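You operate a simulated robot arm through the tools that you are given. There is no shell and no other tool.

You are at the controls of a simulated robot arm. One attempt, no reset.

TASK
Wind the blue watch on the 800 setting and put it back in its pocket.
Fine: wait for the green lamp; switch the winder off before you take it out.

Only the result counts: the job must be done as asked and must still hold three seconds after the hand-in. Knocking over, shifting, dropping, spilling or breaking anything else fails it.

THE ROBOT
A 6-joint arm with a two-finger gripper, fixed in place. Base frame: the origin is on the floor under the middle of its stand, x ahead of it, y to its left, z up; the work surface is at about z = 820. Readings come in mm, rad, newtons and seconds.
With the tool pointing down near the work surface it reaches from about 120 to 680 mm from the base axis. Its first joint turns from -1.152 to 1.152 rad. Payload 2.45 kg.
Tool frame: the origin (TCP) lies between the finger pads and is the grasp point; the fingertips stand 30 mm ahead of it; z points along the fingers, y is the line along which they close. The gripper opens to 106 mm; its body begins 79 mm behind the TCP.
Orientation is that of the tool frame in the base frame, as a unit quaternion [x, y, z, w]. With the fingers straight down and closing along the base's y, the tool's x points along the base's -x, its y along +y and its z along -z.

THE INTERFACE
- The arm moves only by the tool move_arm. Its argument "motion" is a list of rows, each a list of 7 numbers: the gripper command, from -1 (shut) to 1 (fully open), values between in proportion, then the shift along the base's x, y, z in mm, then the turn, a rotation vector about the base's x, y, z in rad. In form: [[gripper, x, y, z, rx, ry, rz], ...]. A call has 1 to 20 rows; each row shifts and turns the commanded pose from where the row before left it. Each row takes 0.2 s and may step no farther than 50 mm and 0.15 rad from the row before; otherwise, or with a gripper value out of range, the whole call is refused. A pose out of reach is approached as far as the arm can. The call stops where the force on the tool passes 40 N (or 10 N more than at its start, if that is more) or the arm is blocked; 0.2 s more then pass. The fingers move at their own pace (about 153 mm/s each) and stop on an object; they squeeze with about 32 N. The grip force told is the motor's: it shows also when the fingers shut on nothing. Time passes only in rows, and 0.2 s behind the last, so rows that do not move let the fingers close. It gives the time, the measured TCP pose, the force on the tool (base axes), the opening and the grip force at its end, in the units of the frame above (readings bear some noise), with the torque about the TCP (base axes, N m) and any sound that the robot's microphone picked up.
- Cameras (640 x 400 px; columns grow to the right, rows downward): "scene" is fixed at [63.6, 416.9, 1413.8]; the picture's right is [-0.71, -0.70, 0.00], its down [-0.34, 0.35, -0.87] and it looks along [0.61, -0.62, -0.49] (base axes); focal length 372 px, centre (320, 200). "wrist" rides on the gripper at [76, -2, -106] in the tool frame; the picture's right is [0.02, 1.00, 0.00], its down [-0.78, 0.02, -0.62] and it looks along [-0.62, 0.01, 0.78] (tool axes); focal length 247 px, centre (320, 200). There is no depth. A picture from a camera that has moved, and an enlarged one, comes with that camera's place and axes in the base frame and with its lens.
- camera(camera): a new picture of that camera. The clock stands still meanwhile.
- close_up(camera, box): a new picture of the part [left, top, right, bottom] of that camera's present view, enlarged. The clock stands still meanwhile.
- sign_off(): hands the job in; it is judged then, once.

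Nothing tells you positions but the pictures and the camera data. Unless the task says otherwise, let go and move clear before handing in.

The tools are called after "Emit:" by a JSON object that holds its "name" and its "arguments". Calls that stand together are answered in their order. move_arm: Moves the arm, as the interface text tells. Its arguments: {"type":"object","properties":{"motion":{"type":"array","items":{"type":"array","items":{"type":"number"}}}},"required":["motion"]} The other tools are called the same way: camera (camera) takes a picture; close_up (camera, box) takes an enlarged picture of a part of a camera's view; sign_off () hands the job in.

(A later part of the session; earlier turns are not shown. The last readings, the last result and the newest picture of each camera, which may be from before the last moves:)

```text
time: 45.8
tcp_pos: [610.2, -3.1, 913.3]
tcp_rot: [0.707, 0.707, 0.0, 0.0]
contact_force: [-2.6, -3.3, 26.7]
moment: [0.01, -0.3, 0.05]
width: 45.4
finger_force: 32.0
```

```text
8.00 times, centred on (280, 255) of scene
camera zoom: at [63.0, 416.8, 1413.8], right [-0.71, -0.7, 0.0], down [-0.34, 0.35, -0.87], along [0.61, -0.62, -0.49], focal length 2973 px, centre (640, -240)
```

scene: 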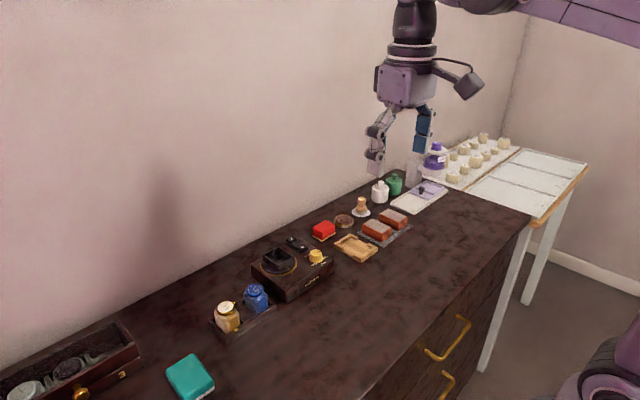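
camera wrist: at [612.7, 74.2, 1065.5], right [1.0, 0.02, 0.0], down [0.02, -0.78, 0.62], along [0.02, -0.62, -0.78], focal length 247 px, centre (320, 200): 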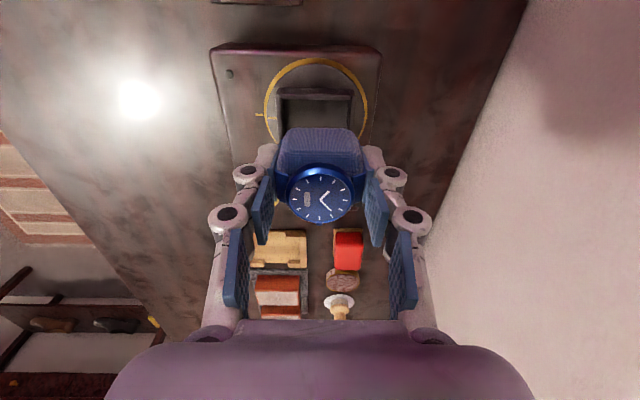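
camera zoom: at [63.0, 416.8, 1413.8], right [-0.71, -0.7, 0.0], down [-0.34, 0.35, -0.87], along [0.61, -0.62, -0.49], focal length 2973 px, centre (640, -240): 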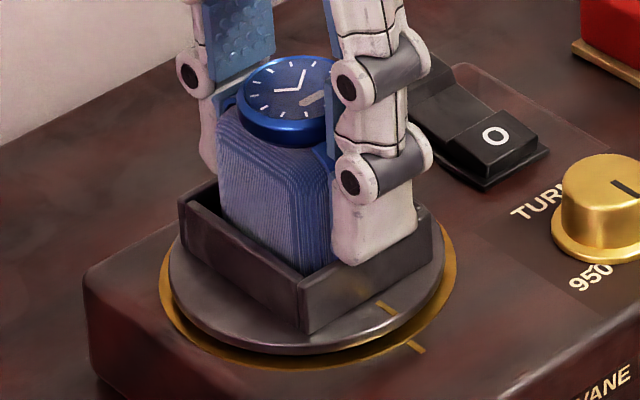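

The cushion is seated: stiff contact, with the tips still above the cup rim. I'll relieve the pressure slightly and open.

Emit:
{"name": "move_arm", "arguments": {"motion": [[-1, 0, 0, 0.7, 0, 0, 0], [-1, 0, 0, 0, 0, 0, 0], [0.1, 0, 0, 0, 0, 0, 0], [0.1, 0, 0, 0, 0, 0, 0], [0.1, 0, 0, 0, 0, 0, 0]]}}

Emit:
{"name": "close_up", "arguments": {"camera": "wrist", "box": [250, 70, 390, 210]}}

Emit:
{"name": "close_up", "arguments": {"camera": "scene", "box": [250, 220, 310, 290]}}

```text
time: 47.0
tcp_pos: [612.0, -1.9, 914.6]
tcp_rot: [0.706, 0.708, 0.0, -0.001]
contact_force: [-0.4, -0.4, -0.2]
moment: [0.02, 0.04, 0.0]
width: 58.3
finger_force: 0.1
```

```text
2.86 times, centred on (320, 140) of wrist
camera zoom: at [610.2, 75.0, 1019.8], right [1.0, 0.02, 0.0], down [0.02, -0.78, 0.62], along [0.02, -0.62, -0.78], focal length 706 px, centre (320, 371)
```

zoom: 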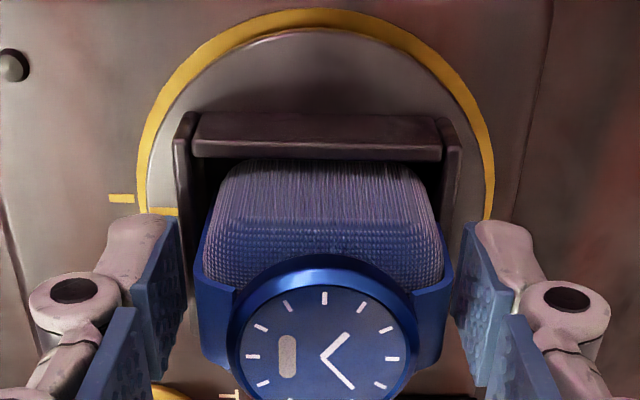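

```text
5.71 times, centred on (280, 255) of scene
camera zoom: at [63.6, 416.9, 1413.8], right [-0.71, -0.7, 0.0], down [-0.34, 0.35, -0.87], along [0.61, -0.62, -0.49], focal length 2124 px, centre (549, -114)
```

zoom: 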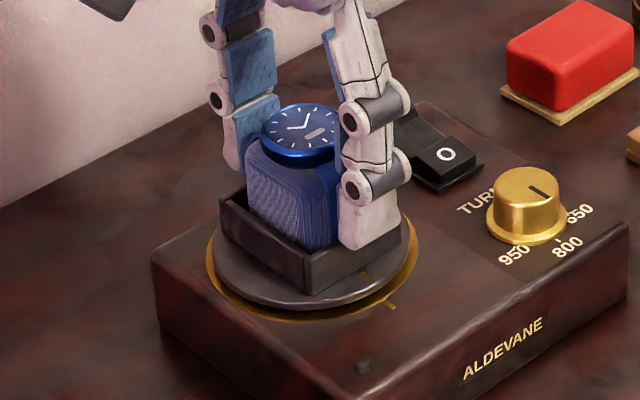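

The watch is seated in the cup. Opening a little more and lifting clear, slowly at first.

Emit:
{"name": "move_arm", "arguments": {"motion": [[0.2, 0, 0, 0, 0, 0, 0], [0.2, 0, 0, 3, 0, 0, 0], [0.2, 0, 0, 5, 0, 0, 0], [0.2, 0, 0, 7, 0, 0, 0], [0.2, 0, 0, 9, 0, 0, 0], [0.2, 0, 0, 10, 0, 0, 0], [0.2, 0, 0, 12, 0, 0, 0], [0.2, 0, 0, 12, 0, 0, 0], [0.2, 0, 0, 8, 0, 0, 0], [0.2, 0, 0, 0, 0, 0, 0]]}}

Emit:
{"name": "camera", "arguments": {"camera": "wrist"}}

Emit:
{"name": "close_up", "arguments": {"camera": "scene", "box": [240, 210, 340, 300]}}

```text
time: 49.2
tcp_pos: [609.0, -1.8, 978.1]
tcp_rot: [0.706, 0.708, 0.0, 0.0]
contact_force: [-0.5, -0.7, 0.0]
moment: [0.01, 0.03, 0.01]
width: 63.7
finger_force: 0.1
```

```text
taken
camera wrist: at [608.0, 74.2, 1084.5], right [1.0, 0.02, 0.0], down [0.02, -0.78, 0.62], along [0.02, -0.62, -0.78], focal length 247 px, centre (320, 200)
```

wrist: 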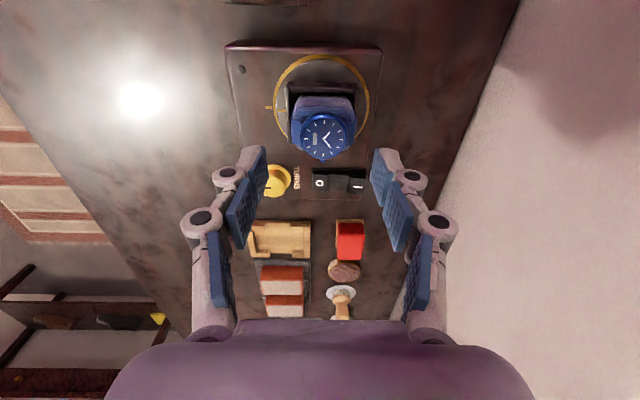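

```text
4.44 times, centred on (290, 255) of scene
camera zoom: at [63.6, 416.9, 1413.8], right [-0.71, -0.7, 0.0], down [-0.34, 0.35, -0.87], along [0.61, -0.62, -0.49], focal length 1652 px, centre (453, -44)
```

zoom: 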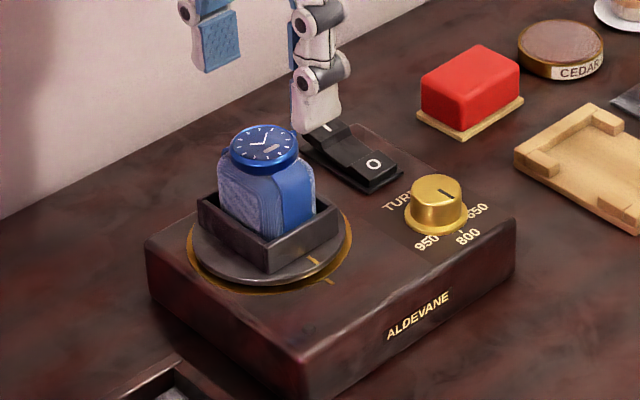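

The watch sits upright in the cup. Zooming in on the rocker to place the press accurately.

Emit:
{"name": "close_up", "arguments": {"camera": "wrist", "box": [290, 140, 390, 220]}}

Emit:
{"name": "close_up", "arguments": {"camera": "scene", "box": [295, 225, 345, 265]}}

```text
5.00 times, centred on (340, 180) of wrist
camera zoom: at [608.0, 74.2, 1084.5], right [1.0, 0.02, 0.0], down [0.02, -0.78, 0.62], along [0.02, -0.62, -0.78], focal length 1235 px, centre (220, 300)
```

zoom: 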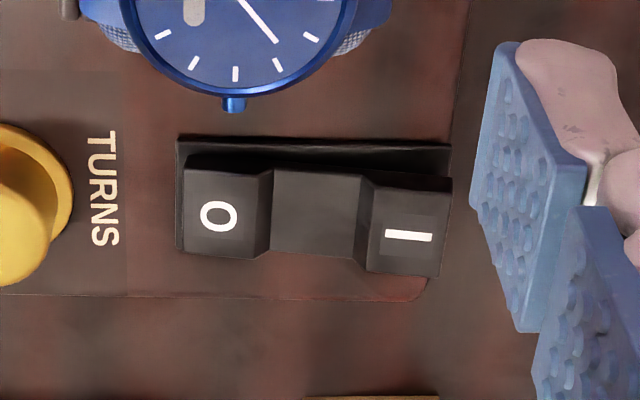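

```text
10.00 times, centred on (320, 245) of scene
camera zoom: at [63.6, 416.9, 1413.8], right [-0.71, -0.7, 0.0], down [-0.34, 0.35, -0.87], along [0.61, -0.62, -0.49], focal length 3717 px, centre (320, -250)
```

zoom: 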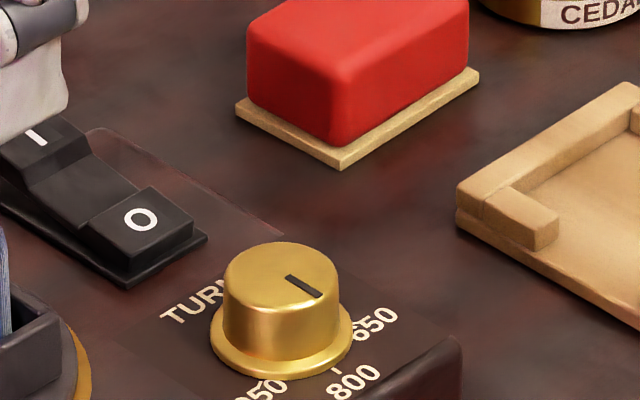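

The I block spans about x 643–660 at y≈-75.5, top z≈874, with the pivot near x≈632. I'll close the fingers and go above the I end.

Emit:
{"name": "move_arm", "arguments": {"motion": [[-1, 3, -5, 0, 0, 0, 0], [-1, 5, -9, 0, 0, 0, 0], [-1, 6, -10, 0, 0, 0, 0], [-1, 6, -10, 0, 0, 0, 0], [-1, 6, -10, 0, 0, 0, 0], [-1, 6, -10, 0, 0, 0, 0], [-1, 6, -10, 0, 0, 0, 0], [-1, 5, -7, 0, 0, 0, 0], [-1, 1, -3, 0, 0, 0, 0], [-1, 0, 0, 0, 0, 0, 0]]}}

Emit:
{"name": "camera", "arguments": {"camera": "wrist"}}

Emit:
{"name": "close_up", "arguments": {"camera": "scene", "box": [240, 190, 360, 290]}}

```text
time: 51.4
tcp_pos: [653.9, -75.2, 978.6]
tcp_rot: [0.706, 0.708, 0.001, 0.0]
contact_force: [1.5, -0.9, -1.2]
moment: [0.02, 0.02, 0.0]
width: 0.0
finger_force: 28.6
```

```text
taken
camera wrist: at [652.8, 1.2, 1085.5], right [1.0, 0.02, 0.0], down [0.02, -0.78, 0.62], along [0.02, -0.62, -0.78], focal length 247 px, centre (320, 200)
```

wrist: 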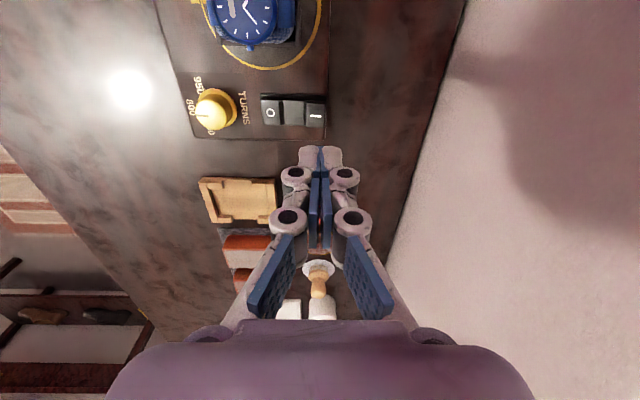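

```text
4.00 times, centred on (300, 240) of scene
camera zoom: at [63.6, 416.9, 1413.8], right [-0.71, -0.7, 0.0], down [-0.34, 0.35, -0.87], along [0.61, -0.62, -0.49], focal length 1487 px, centre (400, 40)
```

zoom: 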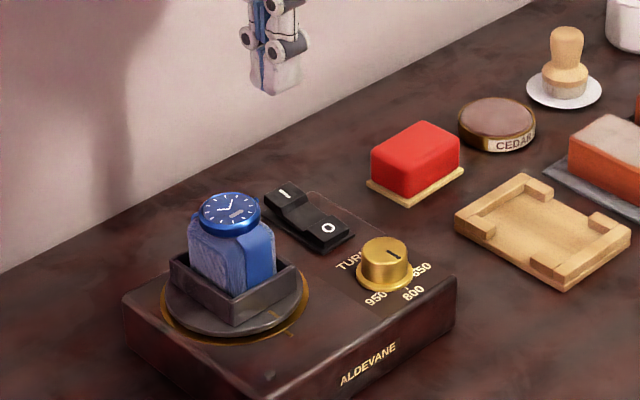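

The closed fingertips are right above the I mark. Descending to just above it.

Emit:
{"name": "move_arm", "arguments": {"motion": [[-1, -0.5, 0, -6, 0, 0, 0], [-1, 0, 0, -12, 0, 0, 0], [-1, 0, 0, -14, 0, 0, 0], [-1, 0, 0, -14, 0, 0, 0], [-1, 0, 0, -12, 0, 0, 0], [-1, 0, 0, -8, 0, 0, 0], [-1, 0, 0, -4, 0, 0, 0], [-1, 0, 0, 0, 0, 0, 0]]}}

Emit:
{"name": "close_up", "arguments": {"camera": "scene", "box": [270, 210, 340, 270]}}

Emit:
{"name": "close_up", "arguments": {"camera": "wrist", "box": [260, 80, 380, 200]}}

```text
time: 53.2
tcp_pos: [652.8, -77.1, 908.8]
tcp_rot: [0.707, 0.707, 0.0, -0.001]
contact_force: [0.8, 0.2, -0.8]
moment: [0.03, -0.02, 0.02]
width: 0.2
finger_force: 28.3
```

```text
6.67 times, centred on (305, 240) of scene
camera zoom: at [63.6, 416.9, 1413.8], right [-0.71, -0.7, 0.0], down [-0.34, 0.35, -0.87], along [0.61, -0.62, -0.49], focal length 2478 px, centre (420, -67)
```

zoom: 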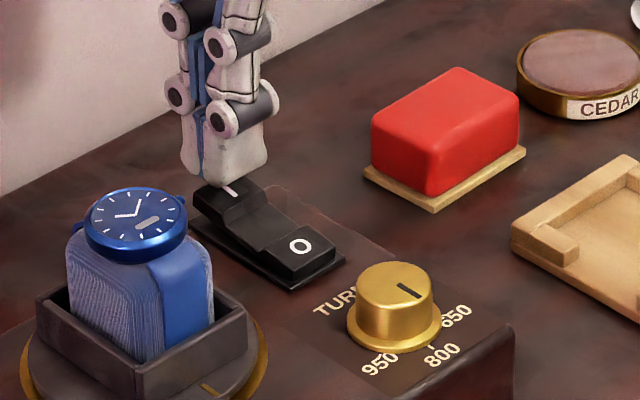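

```text
3.33 times, centred on (320, 140) of wrist
camera zoom: at [653.2, -0.1, 1015.2], right [1.0, 0.02, 0.0], down [0.02, -0.78, 0.62], along [0.02, -0.62, -0.78], focal length 823 px, centre (320, 400)
```

zoom: 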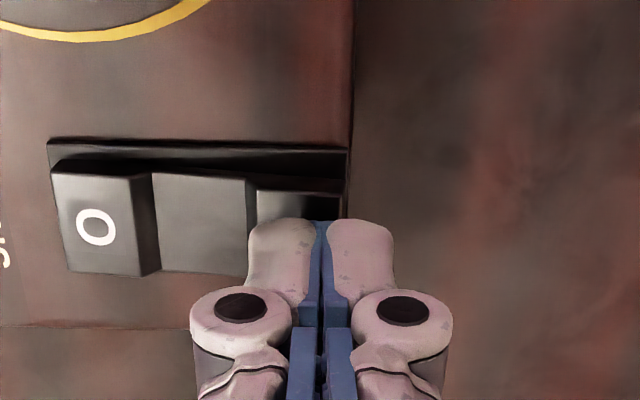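

The tips are positioned over the I block, a few millimetres above it. Pressing down in small steps.

Emit:
{"name": "move_arm", "arguments": {"motion": [[-1, 1, 1, -2, 0, 0, 0], [-1, 0, 0, -2, 0, 0, 0], [-1, 0, 0, -1.5, 0, 0, 0], [-1, 0, 0, -1.5, 0, 0, 0], [-1, 0, 0, 0, 0, 0, 0]]}}

Emit:
{"name": "close_up", "arguments": {"camera": "scene", "box": [230, 210, 340, 300]}}

```text
time: 54.4
tcp_pos: [655.5, -74.0, 904.0]
tcp_rot: [0.707, 0.708, 0.0, 0.0]
contact_force: [0.3, -0.8, 0.5]
moment: [-0.01, -0.02, -0.03]
width: 0.0
finger_force: 28.7
```

```text
4.44 times, centred on (285, 255) of scene
camera zoom: at [63.6, 416.9, 1413.8], right [-0.71, -0.7, 0.0], down [-0.34, 0.35, -0.87], along [0.61, -0.62, -0.49], focal length 1652 px, centre (476, -44)
```

zoom: 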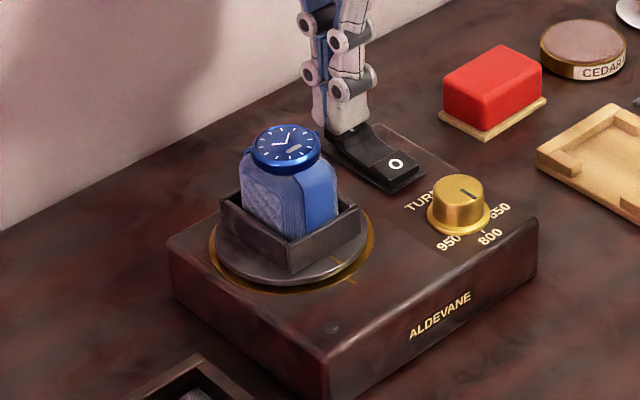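

No contact yet. Continuing down.

Emit:
{"name": "move_arm", "arguments": {"motion": [[-1, -1, 0, -1.5, 0, 0, 0], [-1, 0, 0, -1.5, 0, 0, 0], [-1, 0, 0, -1.5, 0, 0, 0], [-1, 0, 0, 0, 0, 0, 0]]}}

Emit:
{"name": "close_up", "arguments": {"camera": "scene", "box": [230, 210, 340, 300]}}

```text
time: 55.4
tcp_pos: [654.6, -74.7, 899.6]
tcp_rot: [0.707, 0.708, 0.0, 0.0]
contact_force: [0.9, -0.3, 0.8]
moment: [0.03, 0.01, 0.04]
width: 0.0
finger_force: 28.2
```

```text
4.44 times, centred on (285, 255) of scene
camera zoom: at [63.6, 416.9, 1413.8], right [-0.71, -0.7, 0.0], down [-0.34, 0.35, -0.87], along [0.61, -0.62, -0.49], focal length 1652 px, centre (476, -44)
```

zoom: 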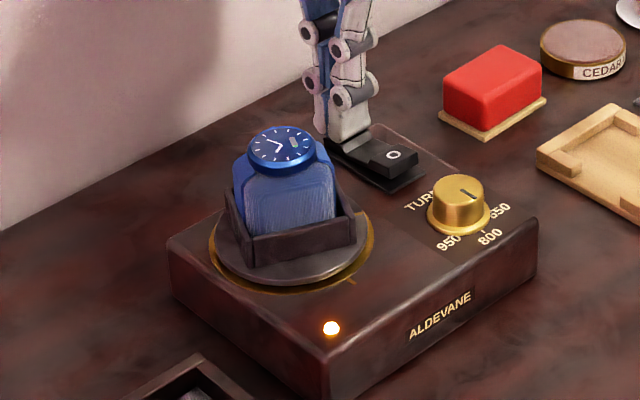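

The winder is on: the lamp glows orange and the cup turns. I'll lift clear and hover over the raised O end, ready to switch off, while waiting for green.

Emit:
{"name": "move_arm", "arguments": {"motion": [[-1, 0, 0, 4, 0, 0, 0], [-1, 0, 0, 8, 0, 0, 0], [-1, 0, 0, 10, 0, 0, 0], [-1, -5, 0, 4, 0, 0, 0], [-1, -9, -0.5, 0, 0, 0, 0], [-1, -10, -0.5, 0, 0, 0, 0], [-1, -10, 0, 0, 0, 0, 0], [-1, -7, 0, 0, 0, 0, 0], [-1, -2, 0, 0, 0, 0, 0], [-1, 0, 0, 0, 0, 0, 0]]}}

Emit:
{"name": "close_up", "arguments": {"camera": "scene", "box": [230, 210, 340, 300]}}

Emit:
{"name": "camera", "arguments": {"camera": "wrist"}}

```text
time: 57.6
tcp_pos: [610.1, -76.5, 923.8]
tcp_rot: [0.706, 0.708, 0.0, 0.0]
contact_force: [0.5, -0.9, -0.4]
moment: [0.02, -0.01, -0.03]
width: 0.1
finger_force: 29.0
```

```text
4.44 times, centred on (285, 255) of scene
camera zoom: at [63.6, 416.9, 1413.8], right [-0.71, -0.7, 0.0], down [-0.34, 0.35, -0.87], along [0.61, -0.62, -0.49], focal length 1652 px, centre (476, -44)
```

zoom: 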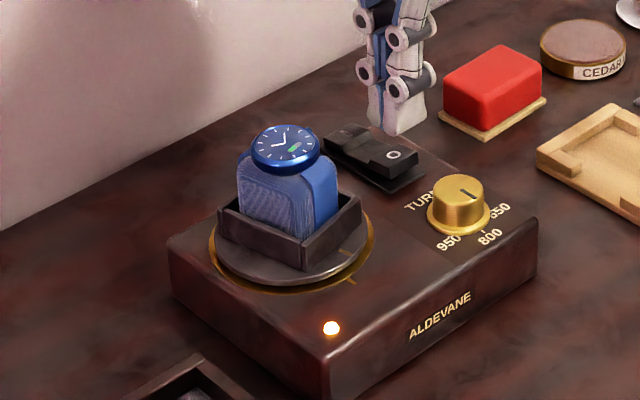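

```text
taken
camera wrist: at [609.5, 0.3, 1029.9], right [1.0, 0.02, 0.0], down [0.02, -0.78, 0.62], along [0.02, -0.62, -0.78], focal length 247 px, centre (320, 200)
```

wrist: 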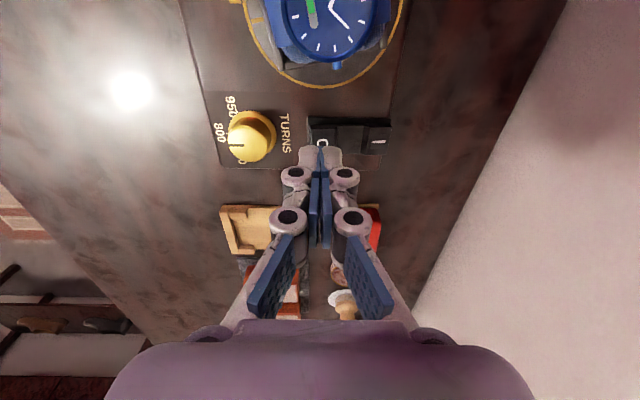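

The dial's power-reserve bar is turning green as it winds. I'll wait in short intervals and check the lamp.

Emit:
{"name": "move_arm", "arguments": {"motion": [[-1, 0, 0, 0, 0, 0, 0], [-1, 0, 0, 0, 0, 0, 0], [-1, 0, 0, 0, 0, 0, 0], [-1, 0, 0, 0, 0, 0, 0], [-1, 0, 0, 0, 0, 0, 0]]}}

Emit:
{"name": "close_up", "arguments": {"camera": "scene", "box": [250, 230, 310, 290]}}

```text
time: 58.8
tcp_pos: [610.0, -76.8, 923.2]
tcp_rot: [0.707, 0.708, -0.001, 0.001]
contact_force: [0.1, -0.4, -0.2]
moment: [-0.01, -0.01, -0.01]
width: 0.0
finger_force: 28.8
```

```text
6.67 times, centred on (280, 260) of scene
camera zoom: at [63.6, 416.9, 1413.8], right [-0.71, -0.7, 0.0], down [-0.34, 0.35, -0.87], along [0.61, -0.62, -0.49], focal length 2478 px, centre (587, -200)
```

zoom: 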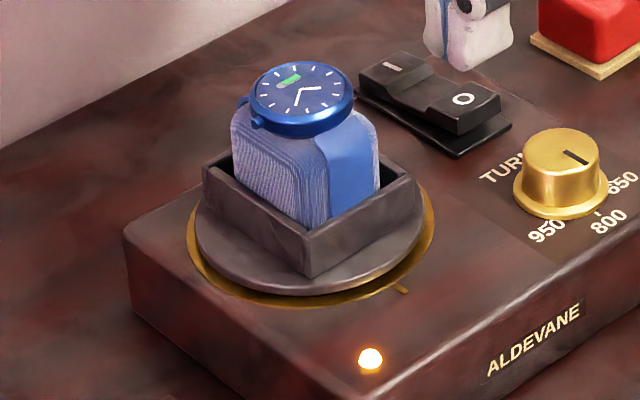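

Still orange. While waiting I'll align precisely over the O block and lower to just above it.

Emit:
{"name": "move_arm", "arguments": {"motion": [[-1, 1.5, 1, -2, 0, 0, 0], [-1, 0.5, 0.5, -4, 0, 0, 0], [-1, 0, 0, -3, 0, 0, 0], [-1, 0, 0, 0, 0, 0, 0]]}}

Emit:
{"name": "close_up", "arguments": {"camera": "scene", "box": [250, 230, 310, 290]}}

Emit:
{"name": "close_up", "arguments": {"camera": "wrist", "box": [260, 80, 400, 200]}}

```text
time: 59.8
tcp_pos: [611.6, -75.7, 914.7]
tcp_rot: [0.706, 0.708, 0.001, 0.0]
contact_force: [-0.2, -0.8, 1.1]
moment: [0.01, 0.0, 0.02]
width: 0.0
finger_force: 28.5
```

```text
6.67 times, centred on (280, 260) of scene
camera zoom: at [63.6, 416.9, 1413.8], right [-0.71, -0.7, 0.0], down [-0.34, 0.35, -0.87], along [0.61, -0.62, -0.49], focal length 2478 px, centre (587, -200)
```

zoom: 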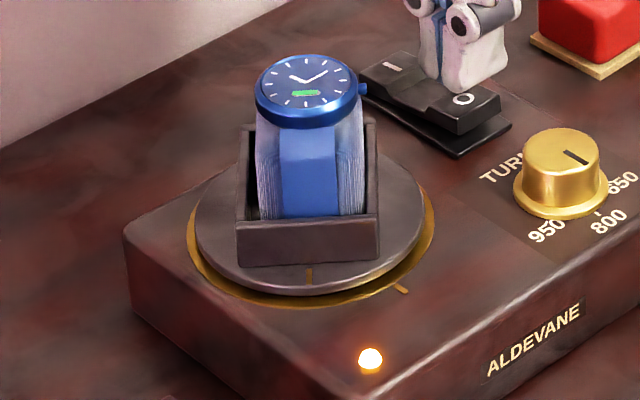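

```text
3.33 times, centred on (330, 140) of wrist
camera zoom: at [611.0, 2.1, 1020.3], right [1.0, 0.02, 0.0], down [0.02, -0.78, 0.62], along [0.02, -0.62, -0.78], focal length 823 px, centre (287, 400)
```

zoom: 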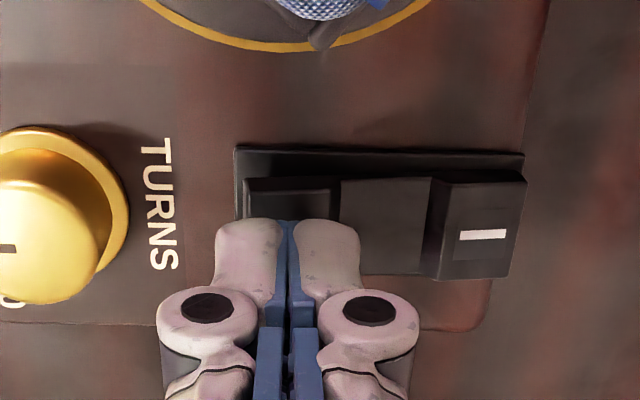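

Aligned over O. Continuing to wait for green.

Emit:
{"name": "move_arm", "arguments": {"motion": [[-1, 0, 0, 0, 0, 0, 0], [-1, 0, 0, 0, 0, 0, 0], [-1, 0, 0, 0, 0, 0, 0], [-1, 0, 0, 0, 0, 0, 0], [-1, 0, 0, 0, 0, 0, 0]]}}

Emit:
{"name": "close_up", "arguments": {"camera": "scene", "box": [250, 230, 310, 290]}}

```text
time: 61.0
tcp_pos: [611.3, -74.8, 914.5]
tcp_rot: [0.706, 0.708, 0.001, 0.0]
contact_force: [-0.8, -0.4, -0.1]
moment: [0.0, 0.02, -0.03]
width: 0.0
finger_force: 28.5
```

```text
6.67 times, centred on (280, 260) of scene
camera zoom: at [63.6, 416.9, 1413.8], right [-0.71, -0.7, 0.0], down [-0.34, 0.35, -0.87], along [0.61, -0.62, -0.49], focal length 2478 px, centre (587, -200)
```

zoom: 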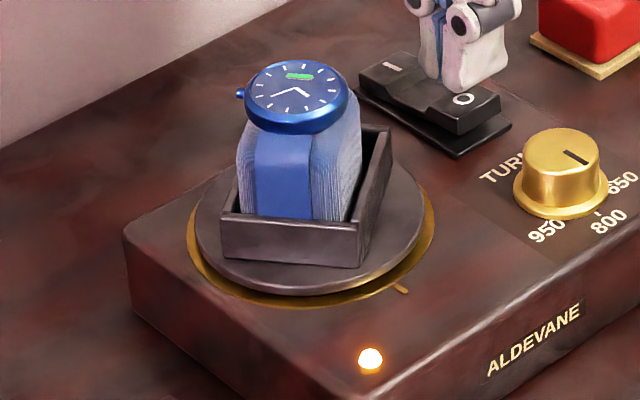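

Still orange, with the reserve bar nearly full. I'll check in shorter steps.

Emit:
{"name": "move_arm", "arguments": {"motion": [[-1, 0, 0, 0, 0, 0, 0], [-1, 0, 0, 0, 0, 0, 0], [-1, 0, 0, 0, 0, 0, 0]]}}

Emit:
{"name": "close_up", "arguments": {"camera": "scene", "box": [250, 230, 310, 290]}}

```text
time: 61.8
tcp_pos: [611.4, -75.8, 913.9]
tcp_rot: [0.707, 0.708, 0.0, 0.001]
contact_force: [-0.7, 0.5, 0.3]
moment: [0.01, 0.01, -0.03]
width: 0.2
finger_force: 29.2
```

```text
6.67 times, centred on (280, 260) of scene
camera zoom: at [63.6, 416.9, 1413.8], right [-0.71, -0.7, 0.0], down [-0.34, 0.35, -0.87], along [0.61, -0.62, -0.49], focal length 2478 px, centre (587, -200)
```

zoom: 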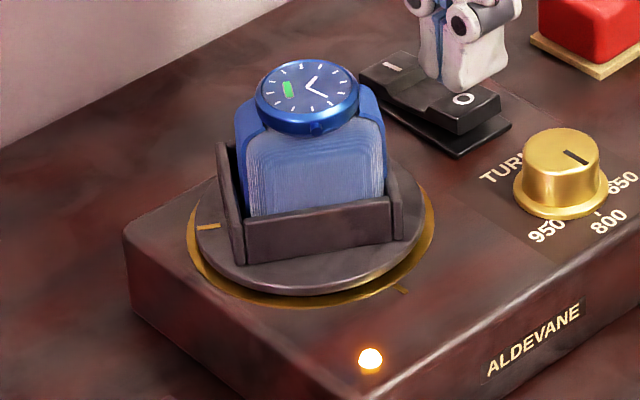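

Still orange and turning. I'll keep waiting in short steps.

Emit:
{"name": "move_arm", "arguments": {"motion": [[-1, 0, 0, 0, 0, 0, 0], [-1, 0, 0, 0, 0, 0, 0], [-1, 0, 0, 0, 0, 0, 0], [-1, 0, 0, 0, 0, 0, 0]]}}

Emit:
{"name": "close_up", "arguments": {"camera": "scene", "box": [250, 230, 310, 290]}}

```text
time: 62.8
tcp_pos: [613.1, -75.1, 915.7]
tcp_rot: [0.707, 0.707, 0.0, 0.0]
contact_force: [-0.7, 0.1, 0.5]
moment: [-0.02, -0.02, 0.02]
width: 0.2
finger_force: 28.3
```

```text
6.67 times, centred on (280, 260) of scene
camera zoom: at [63.6, 416.9, 1413.8], right [-0.71, -0.7, 0.0], down [-0.34, 0.35, -0.87], along [0.61, -0.62, -0.49], focal length 2478 px, centre (587, -200)
```

zoom: 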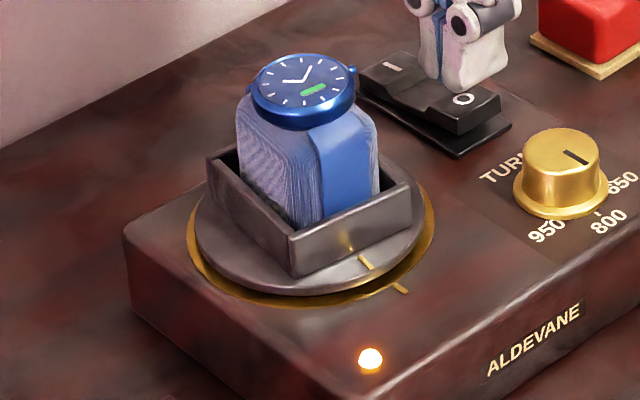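

Emit:
{"name": "move_arm", "arguments": {"motion": [[-1, 0, 0, 0, 0, 0, 0], [-1, 0, 0, 0, 0, 0, 0], [-1, 0, 0, 0, 0, 0, 0], [-1, 0, 0, 0, 0, 0, 0], [-1, 0, 0, 0, 0, 0, 0]]}}

Emit:
{"name": "close_up", "arguments": {"camera": "scene", "box": [250, 230, 310, 290]}}

```text
time: 64.0
tcp_pos: [611.9, -76.1, 914.1]
tcp_rot: [0.707, 0.708, 0.0, -0.001]
contact_force: [0.2, 0.5, -0.2]
moment: [-0.02, -0.01, 0.01]
width: 0.1
finger_force: 29.0
```

```text
6.67 times, centred on (280, 260) of scene
camera zoom: at [63.6, 416.9, 1413.8], right [-0.71, -0.7, 0.0], down [-0.34, 0.35, -0.87], along [0.61, -0.62, -0.49], focal length 2478 px, centre (587, -200)
```

zoom: 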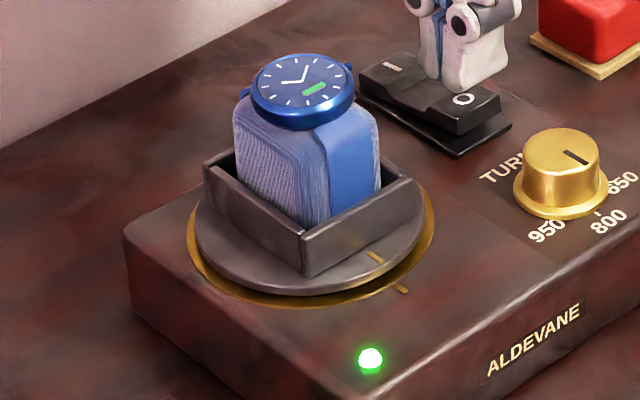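

The lamp is green. Pressing O to switch the winder off.

Emit:
{"name": "move_arm", "arguments": {"motion": [[-1, 0, 0, -4, 0, 0, 0], [-1, 0, 0, -4, 0, 0, 0], [-1, 0, 0, -3, 0, 0, 0], [-1, 0, 0, -2, 0, 0, 0], [-1, 0, 0, -2, 0, 0, 0], [-1, 0, 0, 0, 0, 0, 0]]}}

Emit:
{"name": "close_up", "arguments": {"camera": "scene", "box": [240, 220, 340, 300]}}

```text
time: 65.4
tcp_pos: [611.7, -74.0, 899.8]
tcp_rot: [0.706, 0.708, 0.0, 0.001]
contact_force: [0.7, 0.0, -1.0]
moment: [0.0, 0.03, 0.03]
width: 0.0
finger_force: 28.3
```

```text
5.00 times, centred on (290, 260) of scene
camera zoom: at [63.6, 416.9, 1413.8], right [-0.71, -0.7, 0.0], down [-0.34, 0.35, -0.87], along [0.61, -0.62, -0.49], focal length 1858 px, centre (470, -100)
```

zoom: 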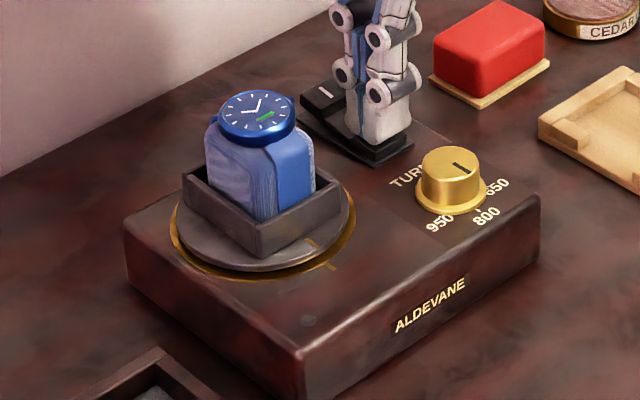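

The winder is off: the lamp is dark and the I end is raised. Lifting clear and then checking the cup's angle.

Emit:
{"name": "move_arm", "arguments": {"motion": [[-1, 0, 0, 4, 0, 0, 0], [-1, 0, 0, 8, 0, 0, 0], [-1, 0, 0, 12, 0, 0, 0], [-1, 0, 0, 14, 0, 0, 0], [-1, 0, 0, 14, 0, 0, 0], [-1, 0, 0, 14, 0, 0, 0], [-1, 0, 0, 12, 0, 0, 0], [0.3, 0, 8, 0, 0, 0, 0], [0.3, 0, 12, 0, 0, 0, 0], [0.3, 0, 14, 0, 0, 0, 0], [0.3, 0, 14, 0, 0, 0, 0], [0.3, 0, 14, 0, 0, 0, 0], [0.3, 0, 12, 0, 0, 0, 0], [0.3, 0, 0, 0, 0, 0, 0]]}}

Emit:
{"name": "camera", "arguments": {"camera": "wrist"}}

Emit:
{"name": "close_up", "arguments": {"camera": "wrist", "box": [250, 40, 390, 180]}}

Emit:
{"name": "close_up", "arguments": {"camera": "scene", "box": [240, 220, 340, 300]}}

```text
time: 68.4
tcp_pos: [614.0, -0.3, 977.2]
tcp_rot: [0.706, 0.708, 0.0, 0.0]
contact_force: [0.7, 0.5, 0.4]
moment: [-0.02, -0.01, 0.02]
width: 68.8
finger_force: 0.0
```

```text
taken
camera wrist: at [612.4, 76.5, 1082.6], right [1.0, 0.02, 0.0], down [0.02, -0.78, 0.62], along [0.02, -0.62, -0.78], focal length 247 px, centre (320, 200)
```

wrist: 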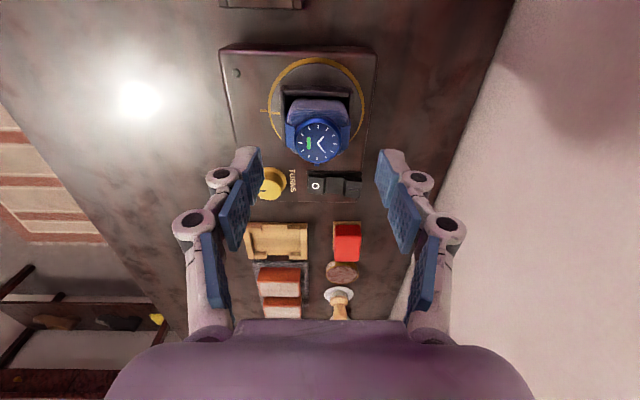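

```text
2.86 times, centred on (320, 110) of wrist
camera zoom: at [612.4, 76.5, 1082.6], right [1.0, 0.02, 0.0], down [0.02, -0.78, 0.62], along [0.02, -0.62, -0.78], focal length 706 px, centre (320, 457)
```

zoom: 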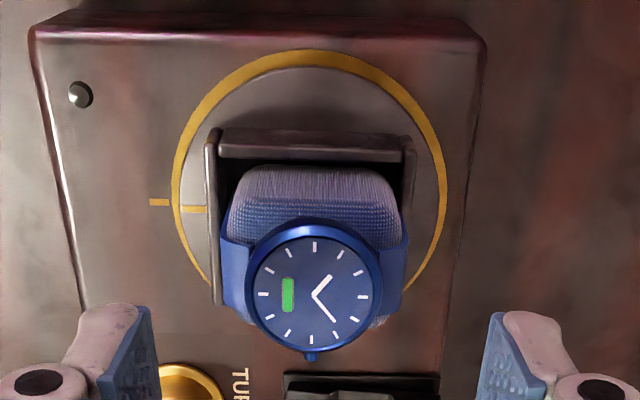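

```text
5.00 times, centred on (290, 260) of scene
camera zoom: at [63.6, 416.9, 1413.8], right [-0.71, -0.7, 0.0], down [-0.34, 0.35, -0.87], along [0.61, -0.62, -0.49], focal length 1858 px, centre (470, -100)
```

zoom: 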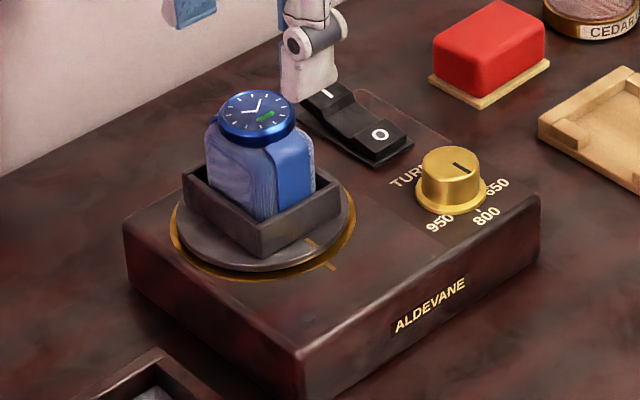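

The cup has stopped near its home angle. Zooming in to check the yaw of the cup and watch before gripping.

Emit:
{"name": "close_up", "arguments": {"camera": "wrist", "box": [270, 75, 370, 165]}}

```text
4.44 times, centred on (320, 120) of wrist
camera zoom: at [612.4, 76.5, 1082.6], right [1.0, 0.02, 0.0], down [0.02, -0.78, 0.62], along [0.02, -0.62, -0.78], focal length 1098 px, centre (320, 556)
```

zoom: 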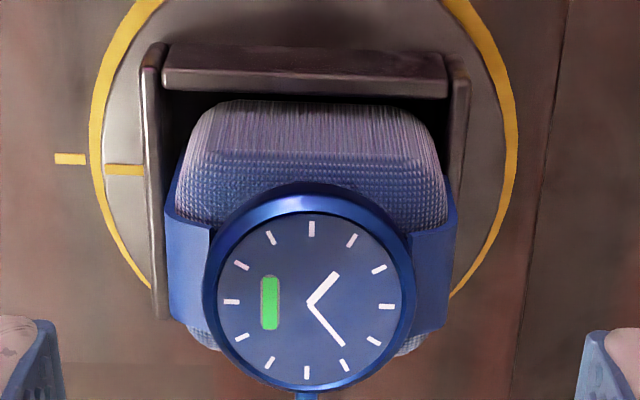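

The cup is back within about 1° of home and the watch sits square at about (613, 0.3). Descending to regrip at the same depth as before.

Emit:
{"name": "move_arm", "arguments": {"motion": [[0.3, -1.2, 0, -6, 0, 0, 0], [0.3, 0, 0, -10, 0, 0, 0], [0.3, 0, 0, -12, 0, 0, 0], [0.3, 0, 0, -12, 0, 0, 0], [0.3, 0, 0, -10, 0, 0, 0], [0.3, 0, 0, -7, 0, 0, 0], [0.3, 0, 0, -4, 0, 0, 0], [0.3, 0, 0, -2, 0, 0, 0], [0.3, 0, 0, 0, 0, 0, 0]]}}

Emit:
{"name": "close_up", "arguments": {"camera": "wrist", "box": [240, 70, 400, 230]}}

Emit:
{"name": "close_up", "arguments": {"camera": "scene", "box": [240, 210, 320, 290]}}

```text
time: 70.4
tcp_pos: [611.9, -1.8, 914.2]
tcp_rot: [0.706, 0.708, -0.001, 0.0]
contact_force: [0.3, 0.4, -0.1]
moment: [0.01, 0.03, 0.01]
width: 69.0
finger_force: 0.0
```

```text
2.50 times, centred on (320, 150) of wrist
camera zoom: at [611.2, 75.6, 1019.7], right [1.0, 0.02, 0.0], down [0.02, -0.78, 0.62], along [0.02, -0.62, -0.78], focal length 617 px, centre (320, 325)
```

zoom: 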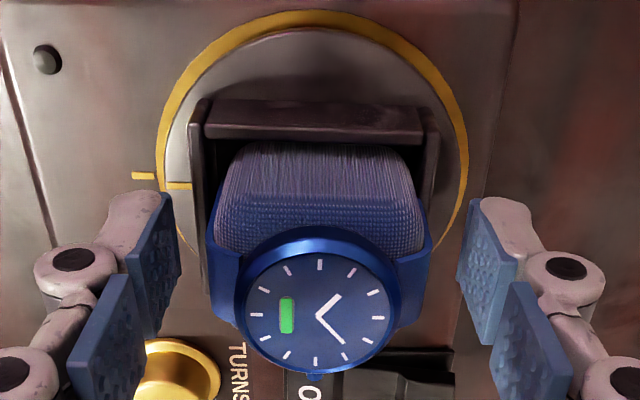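

```text
5.00 times, centred on (280, 250) of scene
camera zoom: at [63.6, 416.9, 1413.8], right [-0.71, -0.7, 0.0], down [-0.34, 0.35, -0.87], along [0.61, -0.62, -0.49], focal length 1858 px, centre (520, -50)
```

zoom: 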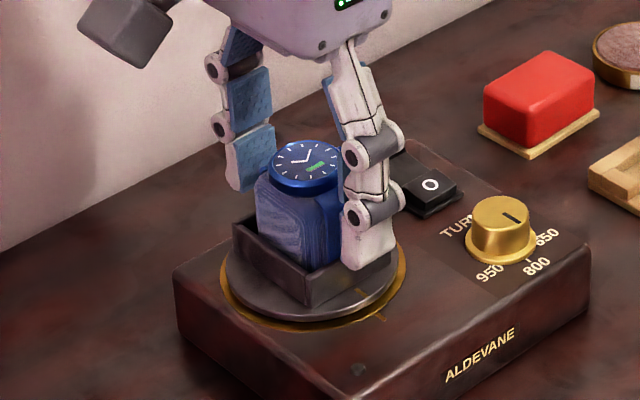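

Centred. Closing on the cushion.

Emit:
{"name": "move_arm", "arguments": {"motion": [[-1, 0, 0, 0, 0, 0, 0], [-1, 0, 0, 0, 0, 0, 0], [-1, 0, 0, 0, 0, 0, 0]]}}

Emit:
{"name": "close_up", "arguments": {"camera": "wrist", "box": [240, 70, 400, 230]}}

```text
time: 71.2
tcp_pos: [611.8, -0.8, 912.7]
tcp_rot: [0.706, 0.708, 0.001, 0.0]
contact_force: [-0.4, 0.0, 4.1]
moment: [-0.04, 0.15, 0.05]
width: 45.0
finger_force: 31.8
```

```text
2.50 times, centred on (320, 150) of wrist
camera zoom: at [611.1, 75.6, 1019.9], right [1.0, 0.02, 0.0], down [0.02, -0.78, 0.62], along [0.02, -0.62, -0.78], focal length 617 px, centre (320, 325)
```

zoom: 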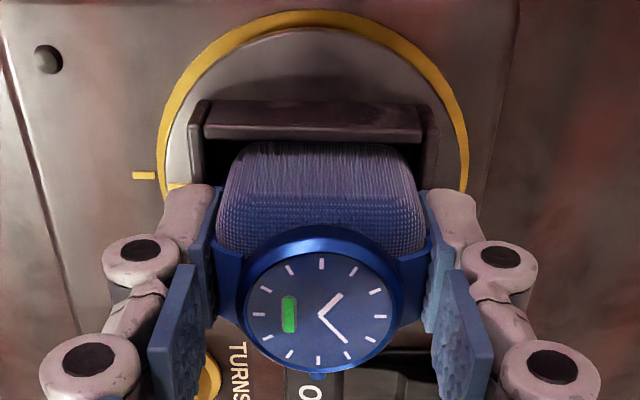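

Gripped at 45 mm. A gentle test lift.

Emit:
{"name": "move_arm", "arguments": {"motion": [[-1, 0, 0, 2, 0, 0, 0], [-1, 0, 0, 2, 0, 0, 0], [-1, 0, 0, 2, 0, 0, 0], [-1, 0, 0, 0, 0, 0, 0], [-1, 0, 0, 0, 0, 0, 0]]}}

Emit:
{"name": "close_up", "arguments": {"camera": "wrist", "box": [240, 70, 400, 230]}}

Emit:
{"name": "close_up", "arguments": {"camera": "scene", "box": [240, 210, 320, 290]}}

```text
time: 72.4
tcp_pos: [612.0, -1.9, 920.1]
tcp_rot: [0.706, 0.708, -0.001, 0.0]
contact_force: [-8.1, 1.7, -4.9]
moment: [0.08, 0.45, -0.02]
width: 45.1
finger_force: 31.9
```

```text
2.50 times, centred on (320, 150) of wrist
camera zoom: at [611.4, 75.6, 1026.3], right [1.0, 0.02, 0.0], down [0.02, -0.78, 0.62], along [0.01, -0.62, -0.78], focal length 617 px, centre (320, 325)
```

zoom: 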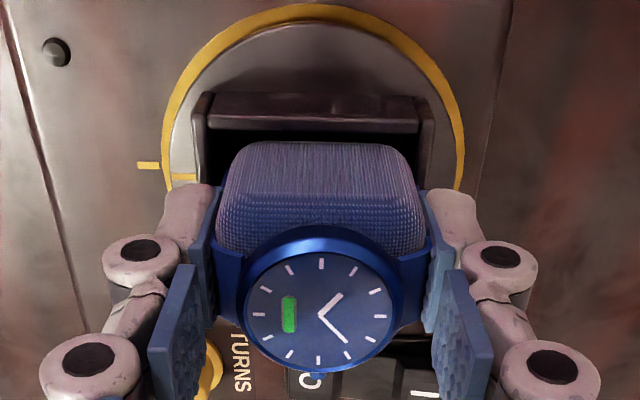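

```text
5.00 times, centred on (280, 250) of scene
camera zoom: at [63.5, 417.0, 1413.8], right [-0.71, -0.7, 0.0], down [-0.34, 0.35, -0.87], along [0.61, -0.62, -0.49], focal length 1858 px, centre (520, -50)
```

zoom: 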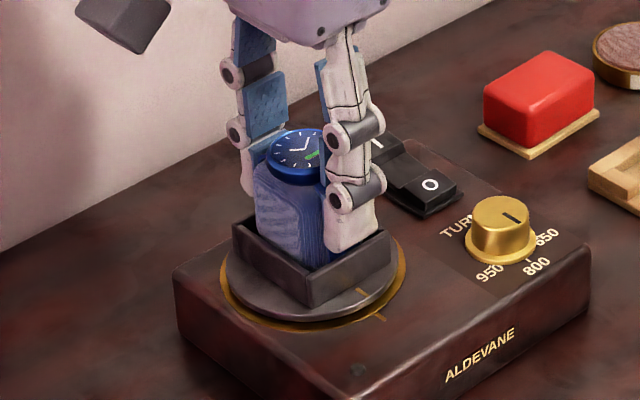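

The watch rises with the grip, but there's an 8 N side load against the cup's +x wall. I'll ease it about 1.5 mm toward -x to unload before continuing.

Emit:
{"name": "move_arm", "arguments": {"motion": [[-1, -0.7, 0, 0, 0, 0, 0], [-1, -0.7, 0, 0, 0, 0, 0], [-1, 0, 0, 0, 0, 0, 0]]}}

Emit:
{"name": "close_up", "arguments": {"camera": "wrist", "box": [240, 70, 400, 230]}}

```text
time: 73.2
tcp_pos: [611.2, -1.6, 920.1]
tcp_rot: [0.707, 0.708, -0.001, 0.001]
contact_force: [0.4, 0.8, -1.2]
moment: [-0.01, -0.01, 0.01]
width: 45.1
finger_force: 32.1
```

```text
2.50 times, centred on (320, 150) of wrist
camera zoom: at [610.2, 75.3, 1026.5], right [1.0, 0.02, 0.0], down [0.02, -0.78, 0.62], along [0.02, -0.62, -0.78], focal length 617 px, centre (320, 325)
```

zoom: 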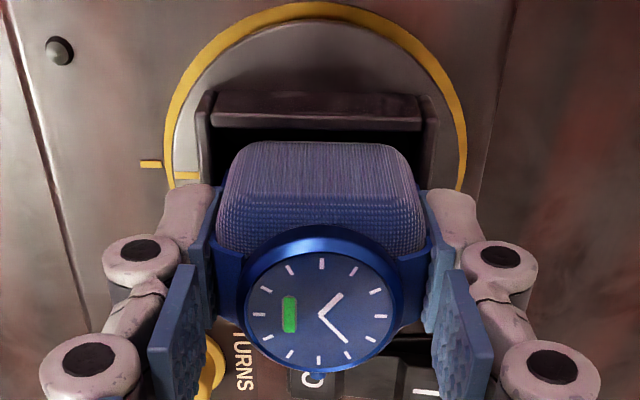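

The side load is gone. Lifting slowly out of the cup.

Emit:
{"name": "move_arm", "arguments": {"motion": [[-1, 0, 0, 2, 0, 0, 0], [-1, 0, 0, 3, 0, 0, 0], [-1, 0, 0, 3, 0, 0, 0], [-1, 0, 0, 3, 0, 0, 0], [-1, 0, 0, 0, 0, 0, 0]]}}

Emit:
{"name": "close_up", "arguments": {"camera": "scene", "box": [240, 210, 320, 290]}}

```text
time: 74.4
tcp_pos: [610.5, -1.3, 931.0]
tcp_rot: [0.706, 0.708, 0.001, 0.0]
contact_force: [1.0, 0.5, -0.8]
moment: [-0.01, 0.01, -0.01]
width: 45.0
finger_force: 32.0
```

```text
5.00 times, centred on (280, 250) of scene
camera zoom: at [63.6, 416.9, 1413.8], right [-0.71, -0.7, 0.0], down [-0.34, 0.35, -0.87], along [0.61, -0.62, -0.49], focal length 1858 px, centre (520, -50)
```

zoom: 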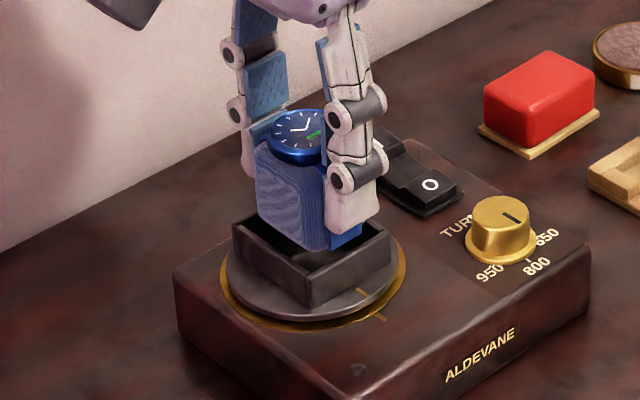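

Clear of the cup. I'll raise it more, then carry it back toward the tray.

Emit:
{"name": "move_arm", "arguments": {"motion": [[-1, 0, 0, 4, 0, 0, 0], [-1, 0, 0, 6, 0, 0, 0], [-1, 0, 0, 6, 0, 0, 0], [-1, 0, 0, 6, 0, 0, 0], [-1, 0, 0, 5, 0, 0, 0], [-1, 0, 3, 3, 0, 0, 0], [-1, 0, 6, 0, 0, 0, 0], [-1, 0, 8, 0, 0, 0, 0], [-1, 0, 8, 0, 0, 0, 0], [-1, 0, 8, 0, 0, 0, 0], [-1, 0, 8, 0, 0, 0, 0], [-1, 0, 8, 0, 0, 0, 0], [-1, 0, 8, 0, 0, 0, 0], [-1, 0, 8, 0, 0, 0, 0], [-1, 0, 8, 0, 0, 0, 0], [-1, 0, 8, 0, 0, 0, 0], [-1, 0, 8, 0, 0, 0, 0], [-1, 0, 6, 0, 0, 0, 0], [-1, 0, 4, 0, 0, 0, 0], [-1, 0, 1.5, 0, 0, 0, 0]]}}

Emit:
{"name": "camera", "arguments": {"camera": "wrist"}}

Emit:
{"name": "close_up", "arguments": {"camera": "scene", "box": [200, 210, 330, 340]}}

```text
time: 78.6
tcp_pos: [609.8, 101.8, 961.7]
tcp_rot: [0.706, 0.708, 0.0, 0.0]
contact_force: [0.4, -0.3, -1.4]
moment: [-0.02, -0.01, -0.01]
width: 45.4
finger_force: 32.0
```

```text
taken
camera wrist: at [608.8, 177.6, 1067.6], right [1.0, 0.02, 0.0], down [0.02, -0.78, 0.62], along [0.02, -0.62, -0.78], focal length 247 px, centre (320, 200)
```

wrist: 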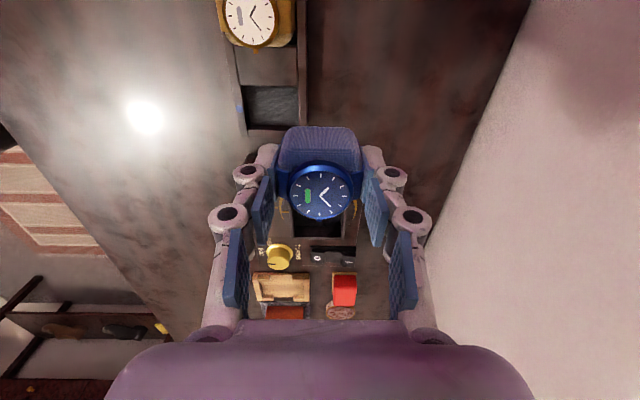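

```text
3.08 times, centred on (265, 275) of scene
camera zoom: at [63.6, 416.9, 1413.8], right [-0.71, -0.7, 0.0], down [-0.34, 0.35, -0.87], along [0.61, -0.62, -0.49], focal length 1144 px, centre (489, -31)
```

zoom: 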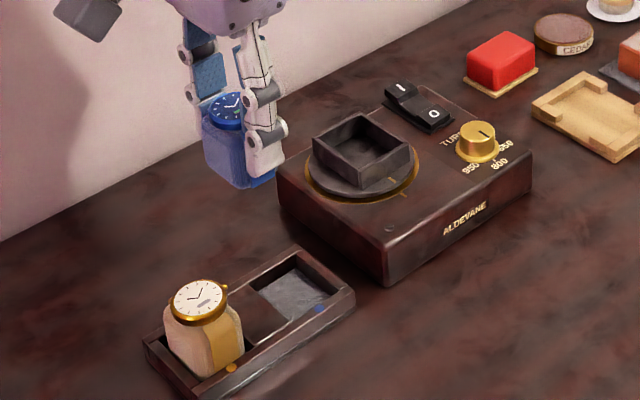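

Now I'll move back over the blue-marked pocket.

Emit:
{"name": "move_arm", "arguments": {"motion": [[-1, -3, -0.5, 0, 0, 0, 0], [-1, -5, -0.5, 0, 0, 0, 0], [-1, -7, -0.5, -1, 0, 0, 0], [-1, -7, -0.5, -2, 0, 0, 0], [-1, -7, 0, -3, 0, 0, 0], [-1, -7, 0, -3, 0, 0, 0], [-1, -5, 0, -3, 0, 0, 0], [-1, -2.5, 0, -2, 0, 0, 0], [-1, 0, 0, 0, 0, 0, 0]]}}

Emit:
{"name": "close_up", "arguments": {"camera": "wrist", "box": [250, 60, 390, 180]}}

Emit:
{"name": "close_up", "arguments": {"camera": "scene", "box": [210, 240, 300, 340]}}

```text
time: 80.6
tcp_pos: [566.6, 97.8, 949.5]
tcp_rot: [0.706, 0.708, 0.001, 0.0]
contact_force: [-0.1, 0.0, -1.3]
moment: [-0.02, 0.0, 0.02]
width: 45.2
finger_force: 32.1
```

```text
3.33 times, centred on (320, 120) of wrist
camera zoom: at [566.2, 174.7, 1054.4], right [1.0, 0.02, 0.0], down [0.02, -0.78, 0.62], along [0.02, -0.62, -0.78], focal length 823 px, centre (320, 467)
```

zoom: 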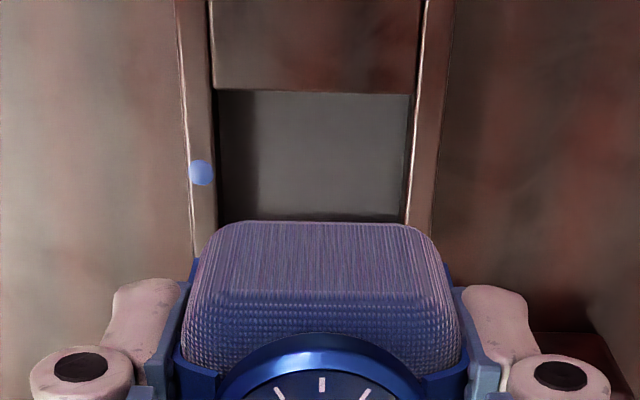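

```text
4.00 times, centred on (255, 290) of scene
camera zoom: at [63.6, 416.9, 1413.8], right [-0.71, -0.7, 0.0], down [-0.34, 0.35, -0.87], along [0.61, -0.62, -0.49], focal length 1487 px, centre (580, -160)
```

zoom: 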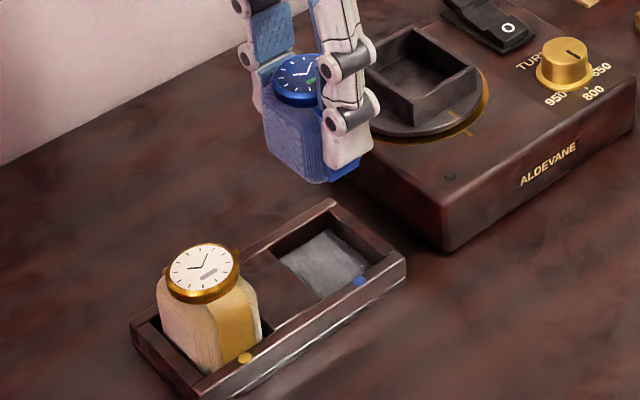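

The watch is about 1 mm too far +x relative to the pocket. I'll correct and lower to just above the rim.

Emit:
{"name": "move_arm", "arguments": {"motion": [[-1, -0.5, 0.3, -4, 0, 0, 0], [-1, -0.5, 0.2, -7, 0, 0, 0], [-1, 0, 0, -8, 0, 0, 0], [-1, 0, 0, -8, 0, 0, 0], [-1, 0, 0, -8, 0, 0, 0], [-1, 0, 0, -8, 0, 0, 0], [-1, 0, 0, -8, 0, 0, 0], [-1, 0, 0, -6, 0, 0, 0], [-1, 0, 0, -3, 0, 0, 0], [-1, 0, 0, 0, 0, 0, 0]]}}

Emit:
{"name": "close_up", "arguments": {"camera": "wrist", "box": [250, 70, 390, 190]}}

Emit:
{"name": "close_up", "arguments": {"camera": "scene", "box": [210, 260, 290, 340]}}

```text
time: 82.8
tcp_pos: [565.7, 98.7, 887.3]
tcp_rot: [0.706, 0.708, 0.0, 0.0]
contact_force: [0.6, 0.7, -2.4]
moment: [-0.01, -0.01, -0.05]
width: 44.9
finger_force: 32.4
```

```text
3.33 times, centred on (320, 130) of wrist
camera zoom: at [564.6, 175.7, 993.6], right [1.0, 0.02, 0.0], down [0.02, -0.78, 0.62], along [0.02, -0.62, -0.78], focal length 823 px, centre (320, 433)
```

zoom: 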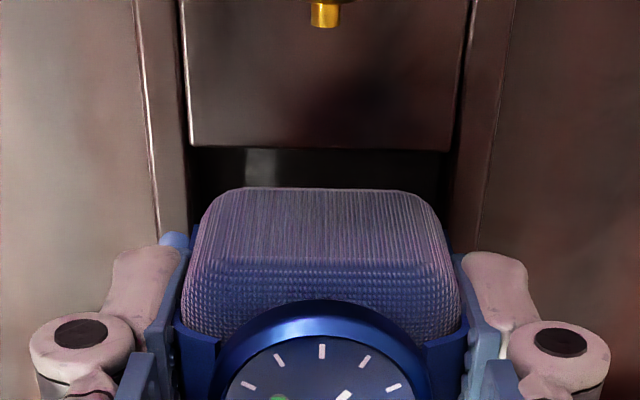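

```text
5.00 times, centred on (250, 300) of scene
camera zoom: at [63.6, 416.9, 1413.8], right [-0.71, -0.7, 0.0], down [-0.34, 0.35, -0.87], along [0.61, -0.62, -0.49], focal length 1858 px, centre (670, -300)
```

zoom: 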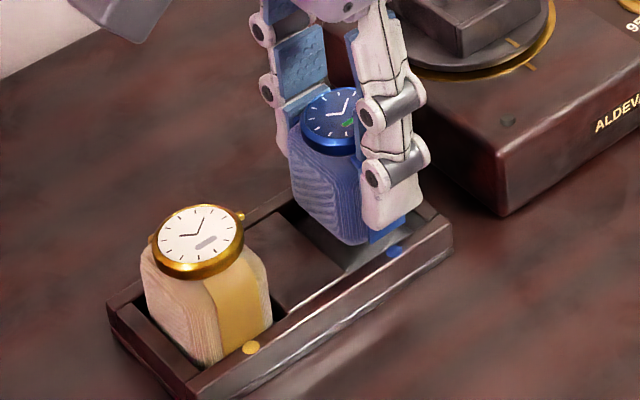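

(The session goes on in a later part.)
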